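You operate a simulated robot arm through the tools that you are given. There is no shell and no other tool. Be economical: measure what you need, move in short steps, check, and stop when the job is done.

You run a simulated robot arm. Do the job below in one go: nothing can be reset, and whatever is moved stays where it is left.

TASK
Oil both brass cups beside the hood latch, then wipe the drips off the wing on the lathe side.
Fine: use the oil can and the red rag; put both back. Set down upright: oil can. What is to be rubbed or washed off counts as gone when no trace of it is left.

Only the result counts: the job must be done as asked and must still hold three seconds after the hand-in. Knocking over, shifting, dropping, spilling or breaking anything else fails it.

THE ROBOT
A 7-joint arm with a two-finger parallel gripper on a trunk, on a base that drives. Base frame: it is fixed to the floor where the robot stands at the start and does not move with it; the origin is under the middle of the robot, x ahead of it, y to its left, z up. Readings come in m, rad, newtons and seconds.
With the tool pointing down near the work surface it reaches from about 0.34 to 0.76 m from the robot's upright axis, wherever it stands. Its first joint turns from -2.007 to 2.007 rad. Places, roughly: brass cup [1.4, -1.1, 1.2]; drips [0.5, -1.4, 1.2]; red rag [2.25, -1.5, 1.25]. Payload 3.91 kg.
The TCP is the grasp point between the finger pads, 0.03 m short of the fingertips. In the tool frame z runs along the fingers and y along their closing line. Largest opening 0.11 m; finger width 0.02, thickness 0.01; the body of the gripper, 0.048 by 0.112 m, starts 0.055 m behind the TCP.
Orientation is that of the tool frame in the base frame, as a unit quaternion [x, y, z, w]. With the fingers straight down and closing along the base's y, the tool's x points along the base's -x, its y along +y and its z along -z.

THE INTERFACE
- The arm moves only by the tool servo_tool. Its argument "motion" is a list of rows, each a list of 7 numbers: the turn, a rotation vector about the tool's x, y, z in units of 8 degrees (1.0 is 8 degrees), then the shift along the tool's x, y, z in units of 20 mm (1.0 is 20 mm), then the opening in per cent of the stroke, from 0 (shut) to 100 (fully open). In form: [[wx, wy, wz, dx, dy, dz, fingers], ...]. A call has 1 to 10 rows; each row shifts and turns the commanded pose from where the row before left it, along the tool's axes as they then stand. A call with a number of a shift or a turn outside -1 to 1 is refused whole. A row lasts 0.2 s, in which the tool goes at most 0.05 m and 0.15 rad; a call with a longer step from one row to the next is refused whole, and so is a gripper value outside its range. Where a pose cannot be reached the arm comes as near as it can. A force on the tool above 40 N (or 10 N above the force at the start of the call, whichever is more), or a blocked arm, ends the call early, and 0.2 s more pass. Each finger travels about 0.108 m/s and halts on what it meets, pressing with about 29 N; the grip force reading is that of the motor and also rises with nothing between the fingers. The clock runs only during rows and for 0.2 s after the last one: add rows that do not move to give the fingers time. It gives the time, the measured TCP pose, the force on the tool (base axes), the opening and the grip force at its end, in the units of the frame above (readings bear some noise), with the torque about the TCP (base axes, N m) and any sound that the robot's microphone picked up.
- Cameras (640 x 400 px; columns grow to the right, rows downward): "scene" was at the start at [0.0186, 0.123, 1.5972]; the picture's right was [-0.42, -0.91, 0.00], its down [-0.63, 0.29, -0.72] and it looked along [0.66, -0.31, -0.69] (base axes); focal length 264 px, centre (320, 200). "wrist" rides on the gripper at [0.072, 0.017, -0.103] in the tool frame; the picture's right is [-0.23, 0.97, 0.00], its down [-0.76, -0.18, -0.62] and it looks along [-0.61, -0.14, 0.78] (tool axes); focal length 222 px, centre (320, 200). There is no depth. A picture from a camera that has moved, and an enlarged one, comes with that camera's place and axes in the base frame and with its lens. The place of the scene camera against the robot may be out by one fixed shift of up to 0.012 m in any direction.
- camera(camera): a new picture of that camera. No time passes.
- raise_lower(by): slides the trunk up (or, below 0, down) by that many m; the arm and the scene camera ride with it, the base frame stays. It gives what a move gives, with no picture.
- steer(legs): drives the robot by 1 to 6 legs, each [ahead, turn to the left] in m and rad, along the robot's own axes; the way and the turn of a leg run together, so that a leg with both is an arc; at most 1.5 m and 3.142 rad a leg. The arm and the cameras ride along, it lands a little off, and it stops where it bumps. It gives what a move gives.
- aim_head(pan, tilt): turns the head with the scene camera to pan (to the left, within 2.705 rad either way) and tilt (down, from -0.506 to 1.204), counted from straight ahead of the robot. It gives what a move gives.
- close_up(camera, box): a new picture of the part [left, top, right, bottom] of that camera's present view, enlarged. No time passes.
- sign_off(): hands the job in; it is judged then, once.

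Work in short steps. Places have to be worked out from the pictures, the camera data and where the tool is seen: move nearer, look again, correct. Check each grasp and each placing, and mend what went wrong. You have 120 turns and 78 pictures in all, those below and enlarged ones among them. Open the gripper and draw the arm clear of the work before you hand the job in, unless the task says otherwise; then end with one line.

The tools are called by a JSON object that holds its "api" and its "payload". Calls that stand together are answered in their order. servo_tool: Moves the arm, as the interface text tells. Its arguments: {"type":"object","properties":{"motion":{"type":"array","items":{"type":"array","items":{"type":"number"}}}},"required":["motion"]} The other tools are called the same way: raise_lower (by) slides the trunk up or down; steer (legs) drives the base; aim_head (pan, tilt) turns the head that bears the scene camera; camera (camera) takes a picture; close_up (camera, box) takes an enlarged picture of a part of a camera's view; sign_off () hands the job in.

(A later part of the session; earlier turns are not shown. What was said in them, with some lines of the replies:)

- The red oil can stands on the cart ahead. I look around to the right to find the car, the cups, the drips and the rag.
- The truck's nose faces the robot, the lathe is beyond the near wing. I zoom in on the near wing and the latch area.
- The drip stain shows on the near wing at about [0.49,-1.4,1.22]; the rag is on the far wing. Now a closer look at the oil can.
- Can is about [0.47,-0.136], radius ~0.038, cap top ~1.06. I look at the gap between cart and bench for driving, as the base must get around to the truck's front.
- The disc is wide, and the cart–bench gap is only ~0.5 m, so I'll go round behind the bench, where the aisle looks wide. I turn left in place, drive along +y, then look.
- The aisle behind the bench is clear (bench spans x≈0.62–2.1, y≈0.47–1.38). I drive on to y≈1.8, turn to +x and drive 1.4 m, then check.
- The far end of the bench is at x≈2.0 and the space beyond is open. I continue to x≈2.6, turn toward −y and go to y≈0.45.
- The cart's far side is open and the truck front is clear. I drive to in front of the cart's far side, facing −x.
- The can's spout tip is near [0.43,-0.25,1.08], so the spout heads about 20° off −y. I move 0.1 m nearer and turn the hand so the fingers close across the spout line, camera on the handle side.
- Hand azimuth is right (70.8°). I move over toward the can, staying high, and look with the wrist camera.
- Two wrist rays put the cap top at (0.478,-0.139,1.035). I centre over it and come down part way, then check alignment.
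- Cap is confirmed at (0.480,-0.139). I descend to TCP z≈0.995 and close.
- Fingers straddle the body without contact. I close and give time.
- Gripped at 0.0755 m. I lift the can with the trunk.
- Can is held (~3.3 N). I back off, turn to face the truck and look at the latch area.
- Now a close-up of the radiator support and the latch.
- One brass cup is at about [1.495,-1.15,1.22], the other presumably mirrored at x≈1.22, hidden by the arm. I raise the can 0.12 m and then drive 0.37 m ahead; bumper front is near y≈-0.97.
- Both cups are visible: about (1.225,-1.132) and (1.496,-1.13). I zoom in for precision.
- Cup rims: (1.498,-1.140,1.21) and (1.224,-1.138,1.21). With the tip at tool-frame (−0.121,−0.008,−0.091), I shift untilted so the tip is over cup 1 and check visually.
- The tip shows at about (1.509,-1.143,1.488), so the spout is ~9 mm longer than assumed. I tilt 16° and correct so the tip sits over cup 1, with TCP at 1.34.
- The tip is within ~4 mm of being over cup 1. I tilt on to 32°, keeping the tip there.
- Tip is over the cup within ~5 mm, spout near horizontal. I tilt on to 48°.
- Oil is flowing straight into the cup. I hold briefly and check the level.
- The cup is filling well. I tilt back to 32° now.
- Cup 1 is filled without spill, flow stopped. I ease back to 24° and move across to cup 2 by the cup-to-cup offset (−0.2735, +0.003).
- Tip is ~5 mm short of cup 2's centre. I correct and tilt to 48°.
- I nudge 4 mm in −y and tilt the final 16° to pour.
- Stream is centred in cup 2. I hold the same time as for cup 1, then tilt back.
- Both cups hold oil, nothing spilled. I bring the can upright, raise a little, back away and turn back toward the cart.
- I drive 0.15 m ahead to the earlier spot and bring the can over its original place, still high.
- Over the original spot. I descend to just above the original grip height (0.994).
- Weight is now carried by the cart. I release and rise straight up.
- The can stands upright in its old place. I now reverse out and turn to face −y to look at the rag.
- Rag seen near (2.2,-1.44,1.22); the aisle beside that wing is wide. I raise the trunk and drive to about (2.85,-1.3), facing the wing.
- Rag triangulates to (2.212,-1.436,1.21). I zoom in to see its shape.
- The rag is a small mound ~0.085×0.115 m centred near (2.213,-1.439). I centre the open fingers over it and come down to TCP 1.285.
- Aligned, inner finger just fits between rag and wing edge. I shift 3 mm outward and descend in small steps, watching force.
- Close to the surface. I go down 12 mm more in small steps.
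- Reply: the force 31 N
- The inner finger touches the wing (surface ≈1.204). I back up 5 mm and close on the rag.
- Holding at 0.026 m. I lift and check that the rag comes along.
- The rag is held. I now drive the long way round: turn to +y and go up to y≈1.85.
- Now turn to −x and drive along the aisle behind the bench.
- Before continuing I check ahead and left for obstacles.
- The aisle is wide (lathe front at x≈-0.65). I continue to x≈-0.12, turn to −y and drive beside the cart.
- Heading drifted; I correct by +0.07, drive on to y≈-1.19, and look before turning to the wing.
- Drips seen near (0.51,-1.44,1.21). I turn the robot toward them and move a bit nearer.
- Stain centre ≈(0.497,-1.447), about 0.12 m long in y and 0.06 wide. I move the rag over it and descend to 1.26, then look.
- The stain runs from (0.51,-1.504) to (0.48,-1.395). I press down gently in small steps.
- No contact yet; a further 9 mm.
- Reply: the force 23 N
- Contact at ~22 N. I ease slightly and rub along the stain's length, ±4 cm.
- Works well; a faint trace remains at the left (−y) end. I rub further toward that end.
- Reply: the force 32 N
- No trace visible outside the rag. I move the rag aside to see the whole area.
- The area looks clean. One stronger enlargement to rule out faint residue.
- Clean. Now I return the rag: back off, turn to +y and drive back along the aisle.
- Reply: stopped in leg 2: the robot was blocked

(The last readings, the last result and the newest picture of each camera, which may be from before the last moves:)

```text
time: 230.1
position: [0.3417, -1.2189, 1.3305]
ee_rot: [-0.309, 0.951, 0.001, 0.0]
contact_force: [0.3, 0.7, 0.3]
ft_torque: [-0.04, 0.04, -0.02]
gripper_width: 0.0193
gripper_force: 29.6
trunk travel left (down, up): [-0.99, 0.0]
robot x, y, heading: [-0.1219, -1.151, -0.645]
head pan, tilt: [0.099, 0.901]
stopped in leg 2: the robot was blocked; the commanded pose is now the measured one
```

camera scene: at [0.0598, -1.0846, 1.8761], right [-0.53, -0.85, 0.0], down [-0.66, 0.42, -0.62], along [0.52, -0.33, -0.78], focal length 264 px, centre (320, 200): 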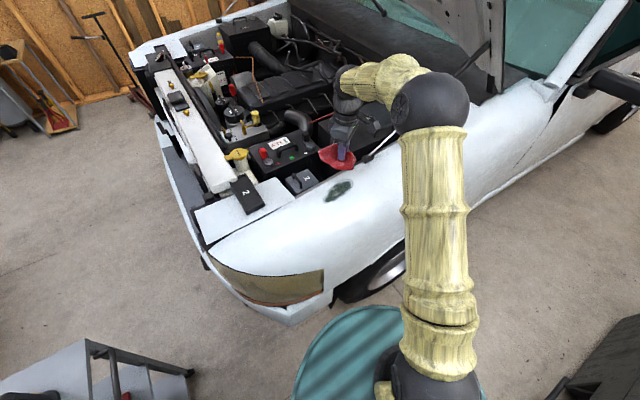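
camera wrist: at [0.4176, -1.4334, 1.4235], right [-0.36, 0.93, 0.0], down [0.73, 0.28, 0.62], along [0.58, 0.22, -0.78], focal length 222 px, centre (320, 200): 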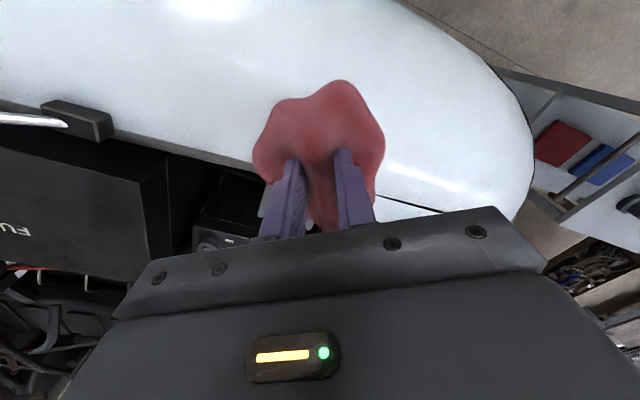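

The turn was blocked. I look at what is near the robot's rear and side.

{"api": "aim_head", "payload": {"pan": -1.9, "tilt": 0.95}}

{"api": "camera", "payload": {"camera": "scene"}}

{"api": "aim_head", "payload": {"pan": 0.9, "tilt": 0.9}}

{"api": "camera", "payload": {"camera": "scene"}}

```text
time: 232.0
position: [0.34, -1.2212, 1.331]
ee_rot: [-0.309, 0.951, 0.001, -0.001]
contact_force: [0.0, 0.4, -0.9]
ft_torque: [0.01, -0.04, -0.01]
gripper_width: 0.0194
gripper_force: 28.7
trunk travel left (down, up): [-0.99, 0.0]
robot x, y, heading: [-0.122, -1.151, -0.645]
head pan, tilt: [-1.901, 0.949]
```

```text
12 pictures are left
camera scene: at [-0.1369, -1.0298, 1.8725], right [-0.56, 0.83, 0.0], down [0.67, 0.46, -0.58], along [-0.48, -0.33, -0.81], focal length 264 px, centre (320, 200)
```

scene: 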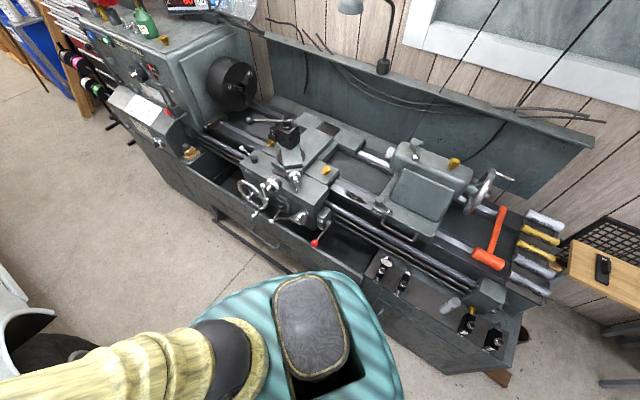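

```text
time: 234.5
position: [0.3415, -1.2205, 1.3298]
ee_rot: [-0.309, 0.951, 0.001, -0.001]
contact_force: [0.5, 0.2, -0.5]
ft_torque: [0.01, 0.02, 0.01]
gripper_width: 0.0196
gripper_force: 28.6
trunk travel left (down, up): [-0.99, 0.0]
robot x, y, heading: [-0.1179, -1.1495, -0.642]
head pan, tilt: [0.901, 0.901]
```

```text
11 pictures are left
camera scene: at [-0.0037, -0.9698, 1.8761], right [0.25, -0.97, 0.0], down [-0.76, -0.2, -0.62], along [0.6, 0.16, -0.78], focal length 264 px, centre (320, 200)
```

scene: 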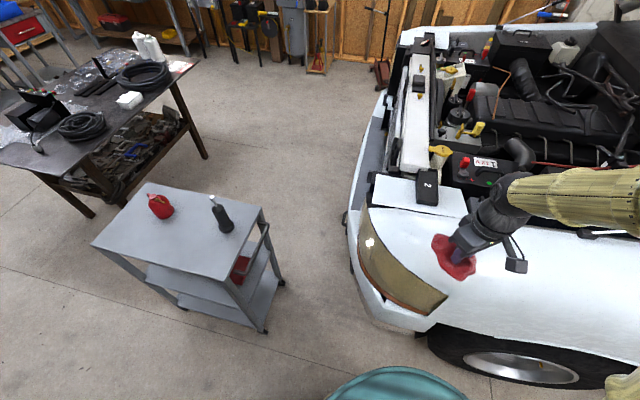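

The base's rear is long and near the lathe. I instead turn right (the way I came), then reverse straight back up the aisle.

{"api": "steer", "payload": {"legs": [[0.04, 0], [0, -0.91], [-0.6, 0]]}}

```text
time: 240.7
position: [0.1267, -0.9807, 1.3302]
ee_rot: [0.133, 0.991, 0.0, 0.001]
contact_force: [0.3, 0.1, -0.2]
ft_torque: [0.02, 0.0, 0.03]
gripper_width: 0.0195
gripper_force: 29.1
trunk travel left (down, up): [-0.99, 0.0]
robot x, y, heading: [-0.1135, -0.5741, -1.542]
head pan, tilt: [0.901, 0.901]
```

Good. I straighten and reverse to y≈1.87, then turn to face +x.

{"api": "steer", "payload": {"legs": [[0, -0.03], [-1.4, 0], [-1.02, 0], [0, 1.57]]}}

```text
time: 256.6
position: [0.2978, 2.037, 1.3296]
ee_rot: [-0.599, 0.801, 0.0, 0.0]
contact_force: [0.1, -0.2, -1.2]
ft_torque: [-0.02, -0.04, -0.02]
gripper_width: 0.0191
gripper_force: 29.0
trunk travel left (down, up): [-0.99, 0.0]
robot x, y, heading: [-0.1147, 1.81, 0.013]
head pan, tilt: [0.901, 0.901]
```

Now drive +x past the bench end, turn to −y, and go down to the far wing.

{"api": "steer", "payload": {"legs": [[1.5, 0], [1.47, 0], [0, -1.584], [1.5, 0]]}}

```text
time: 281.7
position: [3.0234, -0.0573, 1.3305]
ee_rot: [0.154, 0.988, 0.001, 0.001]
contact_force: [-0.4, 0.0, -0.7]
ft_torque: [0.01, 0.0, 0.0]
gripper_width: 0.0193
gripper_force: 28.7
trunk travel left (down, up): [-0.99, 0.0]
robot x, y, heading: [2.8053, 0.3599, -1.583]
head pan, tilt: [0.901, 0.901]
```

I continue to the same spot beside the far wing and turn to face it.

{"api": "steer", "payload": {"legs": [[0, 0.04], [1.4, 0], [0.267, 0], [0, -1.624]]}}

{"api": "aim_head", "payload": {"pan": 0.0, "tilt": 0.75}}

```text
time: 294.6
position: [2.427, -1.5228, 1.3309]
ee_rot: [0.818, 0.576, 0.001, -0.001]
contact_force: [-0.5, -0.9, -0.8]
ft_torque: [0.02, -0.03, 0.04]
gripper_width: 0.0196
gripper_force: 29.6
trunk travel left (down, up): [-0.99, 0.0]
robot x, y, heading: [2.8508, -1.3176, 3.095]
head pan, tilt: [0.901, 0.901]
```

```text
time: 295.8
position: [2.4279, -1.5233, 1.3301]
ee_rot: [0.818, 0.575, 0.0, -0.001]
contact_force: [0.0, 0.0, -0.8]
ft_torque: [0.0, 0.01, -0.01]
gripper_width: 0.0194
gripper_force: 29.3
trunk travel left (down, up): [-0.99, 0.0]
robot x, y, heading: [2.8512, -1.3151, 3.096]
head pan, tilt: [0.0, 0.75]
```

Orientation matches the grasp. I move to the original rag position at (2.219,-1.441), staying high.

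{"api": "servo_tool", "payload": {"motion": [[0, 0, 0, 0.07, -1, 0, 0], [0, 0, 0, 0.07, -1, 0, 0], [0, 0, 0, 0.07, -1, 0, 0], [0, 0, 0, 0.07, -1, 0, 0], [0, 0, 0, 0.07, -1, 0, 0], [0, 0, 0, 0, -1, 0, 0], [0, 0, 0, 0, -1, 0, 0], [0, 0, 0, 0, -1, 0, 0], [0, 0, 0, 0, -1, 0, 0], [0, 0, 0, 0, -1, 0, 0]]}}

{"api": "servo_tool", "payload": {"motion": [[0, 0, 0, 0, -1, 0, 0], [0, 0, 0, 0, -0.2, 0.5, 0], [0, 0, 0, 0, 0, 1, 0], [0, 0, 0, 0, 0, 1, 0], [0, 0, 0, 0, 0, 1, 0], [0, 0, 0, 0, 0, 0.3, 0], [0, 0, 0, 0, 0, 0, 0]]}}

{"api": "close_up", "payload": {"camera": "scene", "box": [270, 180, 382, 250]}}

```text
time: 298.0
position: [2.2413, -1.447, 1.3295]
ee_rot: [0.818, 0.575, 0.0, 0.001]
contact_force: [0.6, 0.7, -0.9]
ft_torque: [0.0, -0.03, -0.01]
gripper_width: 0.0192
gripper_force: 28.8
trunk travel left (down, up): [-0.99, 0.0]
robot x, y, heading: [2.8509, -1.3172, 3.095]
head pan, tilt: [0.0, 0.75]
```

```text
time: 299.6
position: [2.2185, -1.4398, 1.2536]
ee_rot: [0.818, 0.576, 0.0, 0.0]
contact_force: [0.0, 0.5, 0.0]
ft_torque: [0.0, -0.01, 0.02]
gripper_width: 0.0195
gripper_force: 28.8
trunk travel left (down, up): [-0.99, 0.0]
robot x, y, heading: [2.8515, -1.3182, 3.091]
head pan, tilt: [0.0, 0.75]
```

```text
5.71 times, centred on (326, 215) of scene
camera zoom: at [2.8239, -1.4639, 1.888], right [0.05, 1.0, 0.0], down [0.68, -0.03, -0.73], along [-0.73, 0.03, -0.68], focal length 1506 px, centre (286, 114)
```

zoom: 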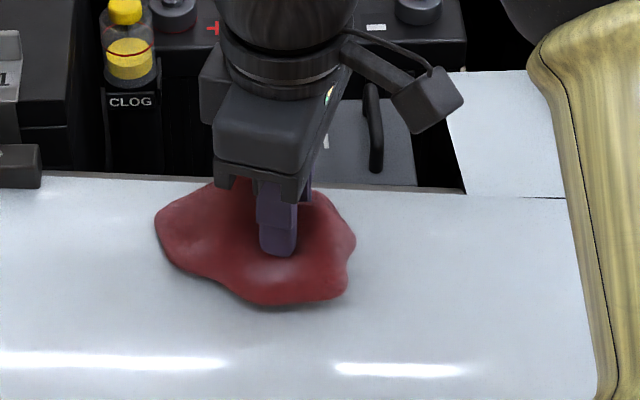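

Just above the wing. I lower in small steps until it touches.

{"api": "servo_tool", "payload": {"motion": [[0, 0, 0, 0, 0, 0.25, 0], [0, 0, 0, 0, 0, 0.2, 0], [0, 0, 0, 0, 0, 0.15, 0], [0, 0, 0, 0, 0, 0, 0]]}}

```text
time: 300.6
position: [2.2188, -1.4409, 1.2423]
ee_rot: [0.818, 0.575, -0.002, 0.0]
contact_force: [0.2, 0.4, 6.8]
ft_torque: [-0.39, 0.4, -0.01]
gripper_width: 0.0193
gripper_force: 28.7
trunk travel left (down, up): [-0.99, 0.0]
robot x, y, heading: [2.85, -1.3144, 3.092]
head pan, tilt: [0.0, 0.75]
```

Rag rests on the wing. I open and lift straight up.

{"api": "servo_tool", "payload": {"motion": [[0, 0, 0, 0, 0, 0, 40], [0, 0, 0, 0, 0, 0, 70], [0, 0, 0, 0, 0, 0, 100], [0, 0, 0, 0, 0, 0, 100], [0, 0, 0, 0, 0, 0, 100], [0, 0, 0, 0, 0, -0.5, 100], [0, 0, 0, 0, 0, -1, 100], [0, 0, 0, 0, 0, -1, 100], [0, 0, 0, 0, 0, -1, 100], [0, 0, 0, 0, 0, -1, 100]]}}

{"api": "camera", "payload": {"camera": "wrist"}}

{"api": "close_up", "payload": {"camera": "scene", "box": [270, 180, 382, 250]}}

```text
time: 302.8
position: [2.2206, -1.4401, 1.3342]
ee_rot: [0.817, 0.576, -0.001, 0.001]
contact_force: [0.1, -0.1, 0.6]
ft_torque: [0.01, -0.03, 0.02]
gripper_width: 0.1099
gripper_force: 0.0
trunk travel left (down, up): [-0.99, 0.0]
robot x, y, heading: [2.8555, -1.3147, 3.1]
head pan, tilt: [0.0, 0.75]
```

```text
9 pictures are left
camera wrist: at [2.2611, -1.3781, 1.4364], right [0.84, -0.54, 0.0], down [-0.42, -0.66, 0.62], along [-0.34, -0.52, -0.78], focal length 222 px, centre (320, 200)
```

wrist: 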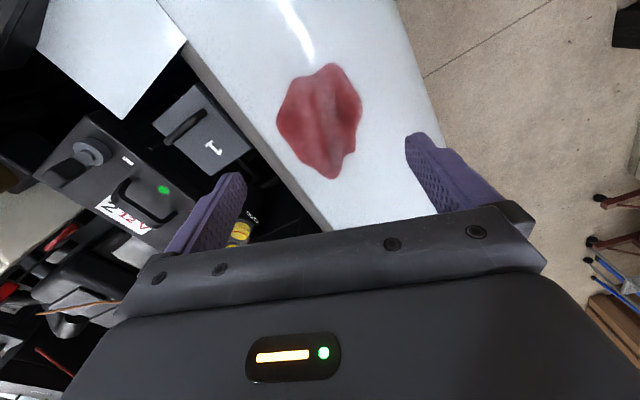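

```text
5.71 times, centred on (326, 215) of scene
camera zoom: at [2.8246, -1.4638, 1.888], right [0.05, 1.0, 0.0], down [0.68, -0.03, -0.73], along [-0.73, 0.03, -0.68], focal length 1506 px, centre (286, 114)
```

zoom: 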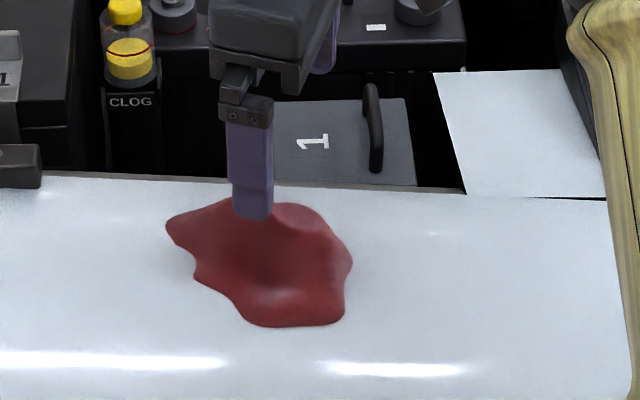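

The rag lies back in place. I draw the arm clear by backing the robot and take a last look at cups, wing and can.

{"api": "steer", "payload": {"legs": [[-0.2, 0]]}}

{"api": "aim_head", "payload": {"pan": -0.25, "tilt": 0.45}}

{"api": "camera", "payload": {"camera": "scene"}}

```text
time: 304.5
position: [2.4107, -1.4491, 1.3326]
ee_rot: [0.818, 0.575, -0.001, 0.001]
contact_force: [0.0, -1.0, -0.3]
ft_torque: [-0.03, 0.02, 0.03]
gripper_width: 0.1099
gripper_force: 0.0
trunk travel left (down, up): [-0.99, 0.0]
robot x, y, heading: [3.0416, -1.3279, 3.093]
head pan, tilt: [0.0, 0.75]
stopped in leg 1: the robot was blocked; the commanded pose is now the measured one
```

```text
time: 305.3
position: [2.41, -1.4492, 1.3335]
ee_rot: [0.818, 0.575, 0.0, -0.001]
contact_force: [-0.2, 0.7, 0.5]
ft_torque: [-0.06, 0.02, -0.05]
gripper_width: 0.1102
gripper_force: 0.1
trunk travel left (down, up): [-0.99, 0.0]
robot x, y, heading: [3.0418, -1.3262, 3.093]
head pan, tilt: [-0.25, 0.45]
```

```text
7 pictures are left
camera scene: at [3.0089, -1.4502, 1.9144], right [0.29, 0.96, 0.0], down [0.42, -0.13, -0.9], along [-0.86, 0.26, -0.44], focal length 264 px, centre (320, 200)
```

scene: 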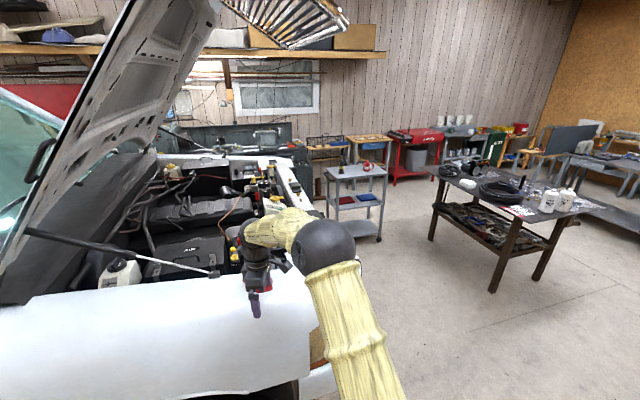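

The last bit of reversing was blocked; I check behind, and that the rag is still in place.

{"api": "aim_head", "payload": {"pan": 2.4, "tilt": 0.8}}

{"api": "camera", "payload": {"camera": "scene"}}

{"api": "aim_head", "payload": {"pan": -2.6, "tilt": 0.8}}

{"api": "camera", "payload": {"camera": "scene"}}

```text
time: 307.6
position: [2.4101, -1.449, 1.3318]
ee_rot: [0.819, 0.574, 0.0, 0.001]
contact_force: [0.0, 0.2, -0.5]
ft_torque: [0.01, 0.0, 0.02]
gripper_width: 0.1101
gripper_force: 0.0
trunk travel left (down, up): [-0.99, 0.0]
robot x, y, heading: [3.0459, -1.3291, 3.091]
head pan, tilt: [2.4, 0.799]
```

```text
6 pictures are left
camera scene: at [3.1528, -1.5343, 1.8841], right [-0.71, -0.7, 0.0], down [-0.5, 0.51, -0.7], along [0.49, -0.5, -0.72], focal length 264 px, centre (320, 200)
```

scene: 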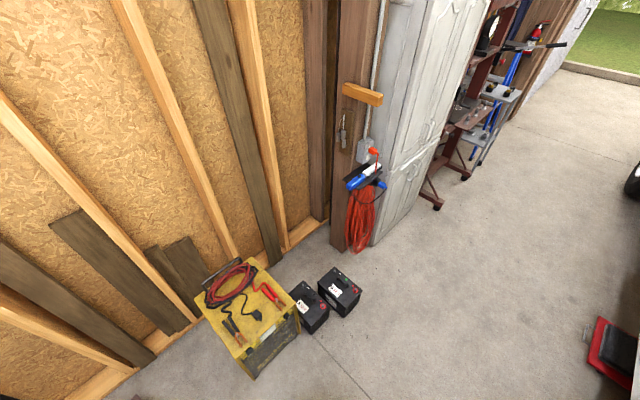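

```text
time: 311.6
position: [2.4095, -1.4494, 1.3323]
ee_rot: [0.818, 0.575, 0.001, 0.0]
contact_force: [-0.6, -0.2, 0.5]
ft_torque: [-0.02, 0.01, -0.02]
gripper_width: 0.1099
gripper_force: 0.1
trunk travel left (down, up): [-0.99, 0.0]
robot x, y, heading: [3.0409, -1.326, 3.091]
head pan, tilt: [-2.601, 0.799]
```

```text
5 pictures are left
camera scene: at [3.1671, -1.4388, 1.8841], right [0.47, -0.88, 0.0], down [-0.63, -0.34, -0.7], along [0.61, 0.33, -0.72], focal length 264 px, centre (320, 200)
```

scene: 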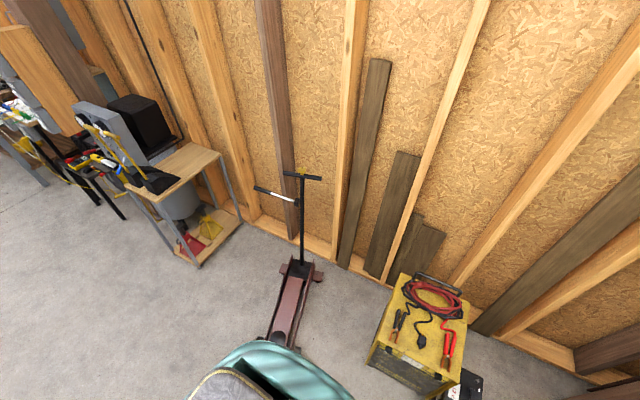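

Nothing behind appears displaced (the jack's nose sits where it was). I ease 4 cm forward off it and verify the rag.

{"api": "steer", "payload": {"legs": [[0.04, 0]]}}

{"api": "aim_head", "payload": {"pan": 0.0, "tilt": 0.7}}

{"api": "camera", "payload": {"camera": "scene"}}

{"api": "camera", "payload": {"camera": "wrist"}}

```text
time: 312.4
position: [2.3689, -1.4462, 1.3323]
ee_rot: [0.818, 0.575, 0.0, 0.0]
contact_force: [-0.3, -0.2, 0.7]
ft_torque: [-0.01, -0.04, 0.02]
gripper_width: 0.1102
gripper_force: 0.1
trunk travel left (down, up): [-0.99, 0.0]
robot x, y, heading: [3.0027, -1.3253, 3.098]
head pan, tilt: [-2.601, 0.799]
```

```text
time: 314.8
position: [2.3702, -1.4467, 1.333]
ee_rot: [0.818, 0.575, 0.0, 0.001]
contact_force: [0.3, 0.0, -0.3]
ft_torque: [-0.04, -0.01, -0.02]
gripper_width: 0.1104
gripper_force: 0.1
trunk travel left (down, up): [-0.99, 0.0]
robot x, y, heading: [3.0048, -1.3216, 3.097]
head pan, tilt: [0.0, 0.7]
```

```text
4 pictures are left
camera scene: at [2.9719, -1.471, 1.8923], right [0.05, 1.0, 0.0], down [0.64, -0.03, -0.76], along [-0.76, 0.04, -0.64], focal length 264 px, centre (320, 200)
```

scene: 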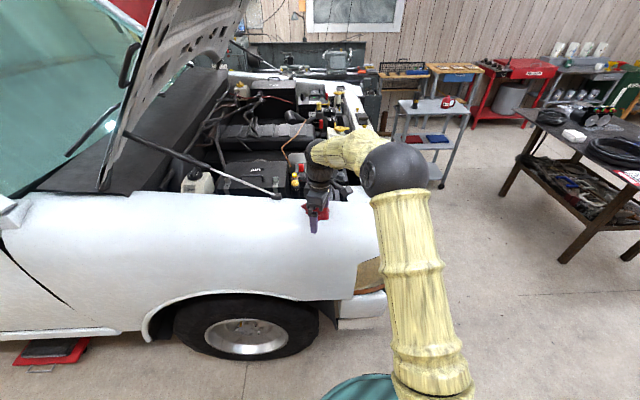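

```text
3 pictures are left
camera wrist: at [2.411, -1.3849, 1.4363], right [0.84, -0.54, 0.0], down [-0.42, -0.66, 0.62], along [-0.34, -0.52, -0.78], focal length 222 px, centre (320, 200)
```

wrist: 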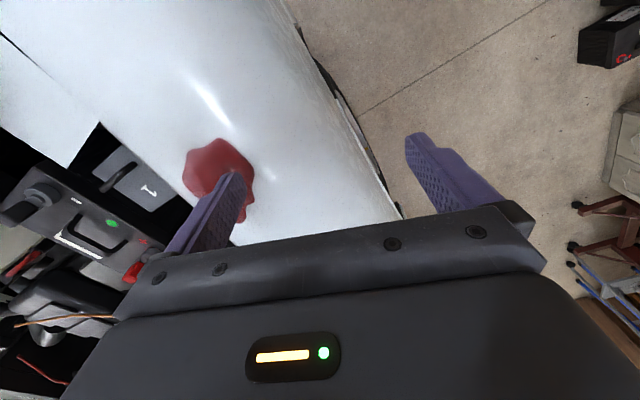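

Everything is in place: the rag is on the wing, the can is upright on the cart, the gripper is open and clear. I hand in.

{"api": "sign_off", "payload": {}}

```text
The job is handed in.
```

Both brass cups are oiled and the drips on the lathe-side wing are wiped off with no visible trace; the oil can is upright back on the cart, the red rag is back on the far wing, and the base was stopped once while reversing next to the floor jack, with nothing looking moved.
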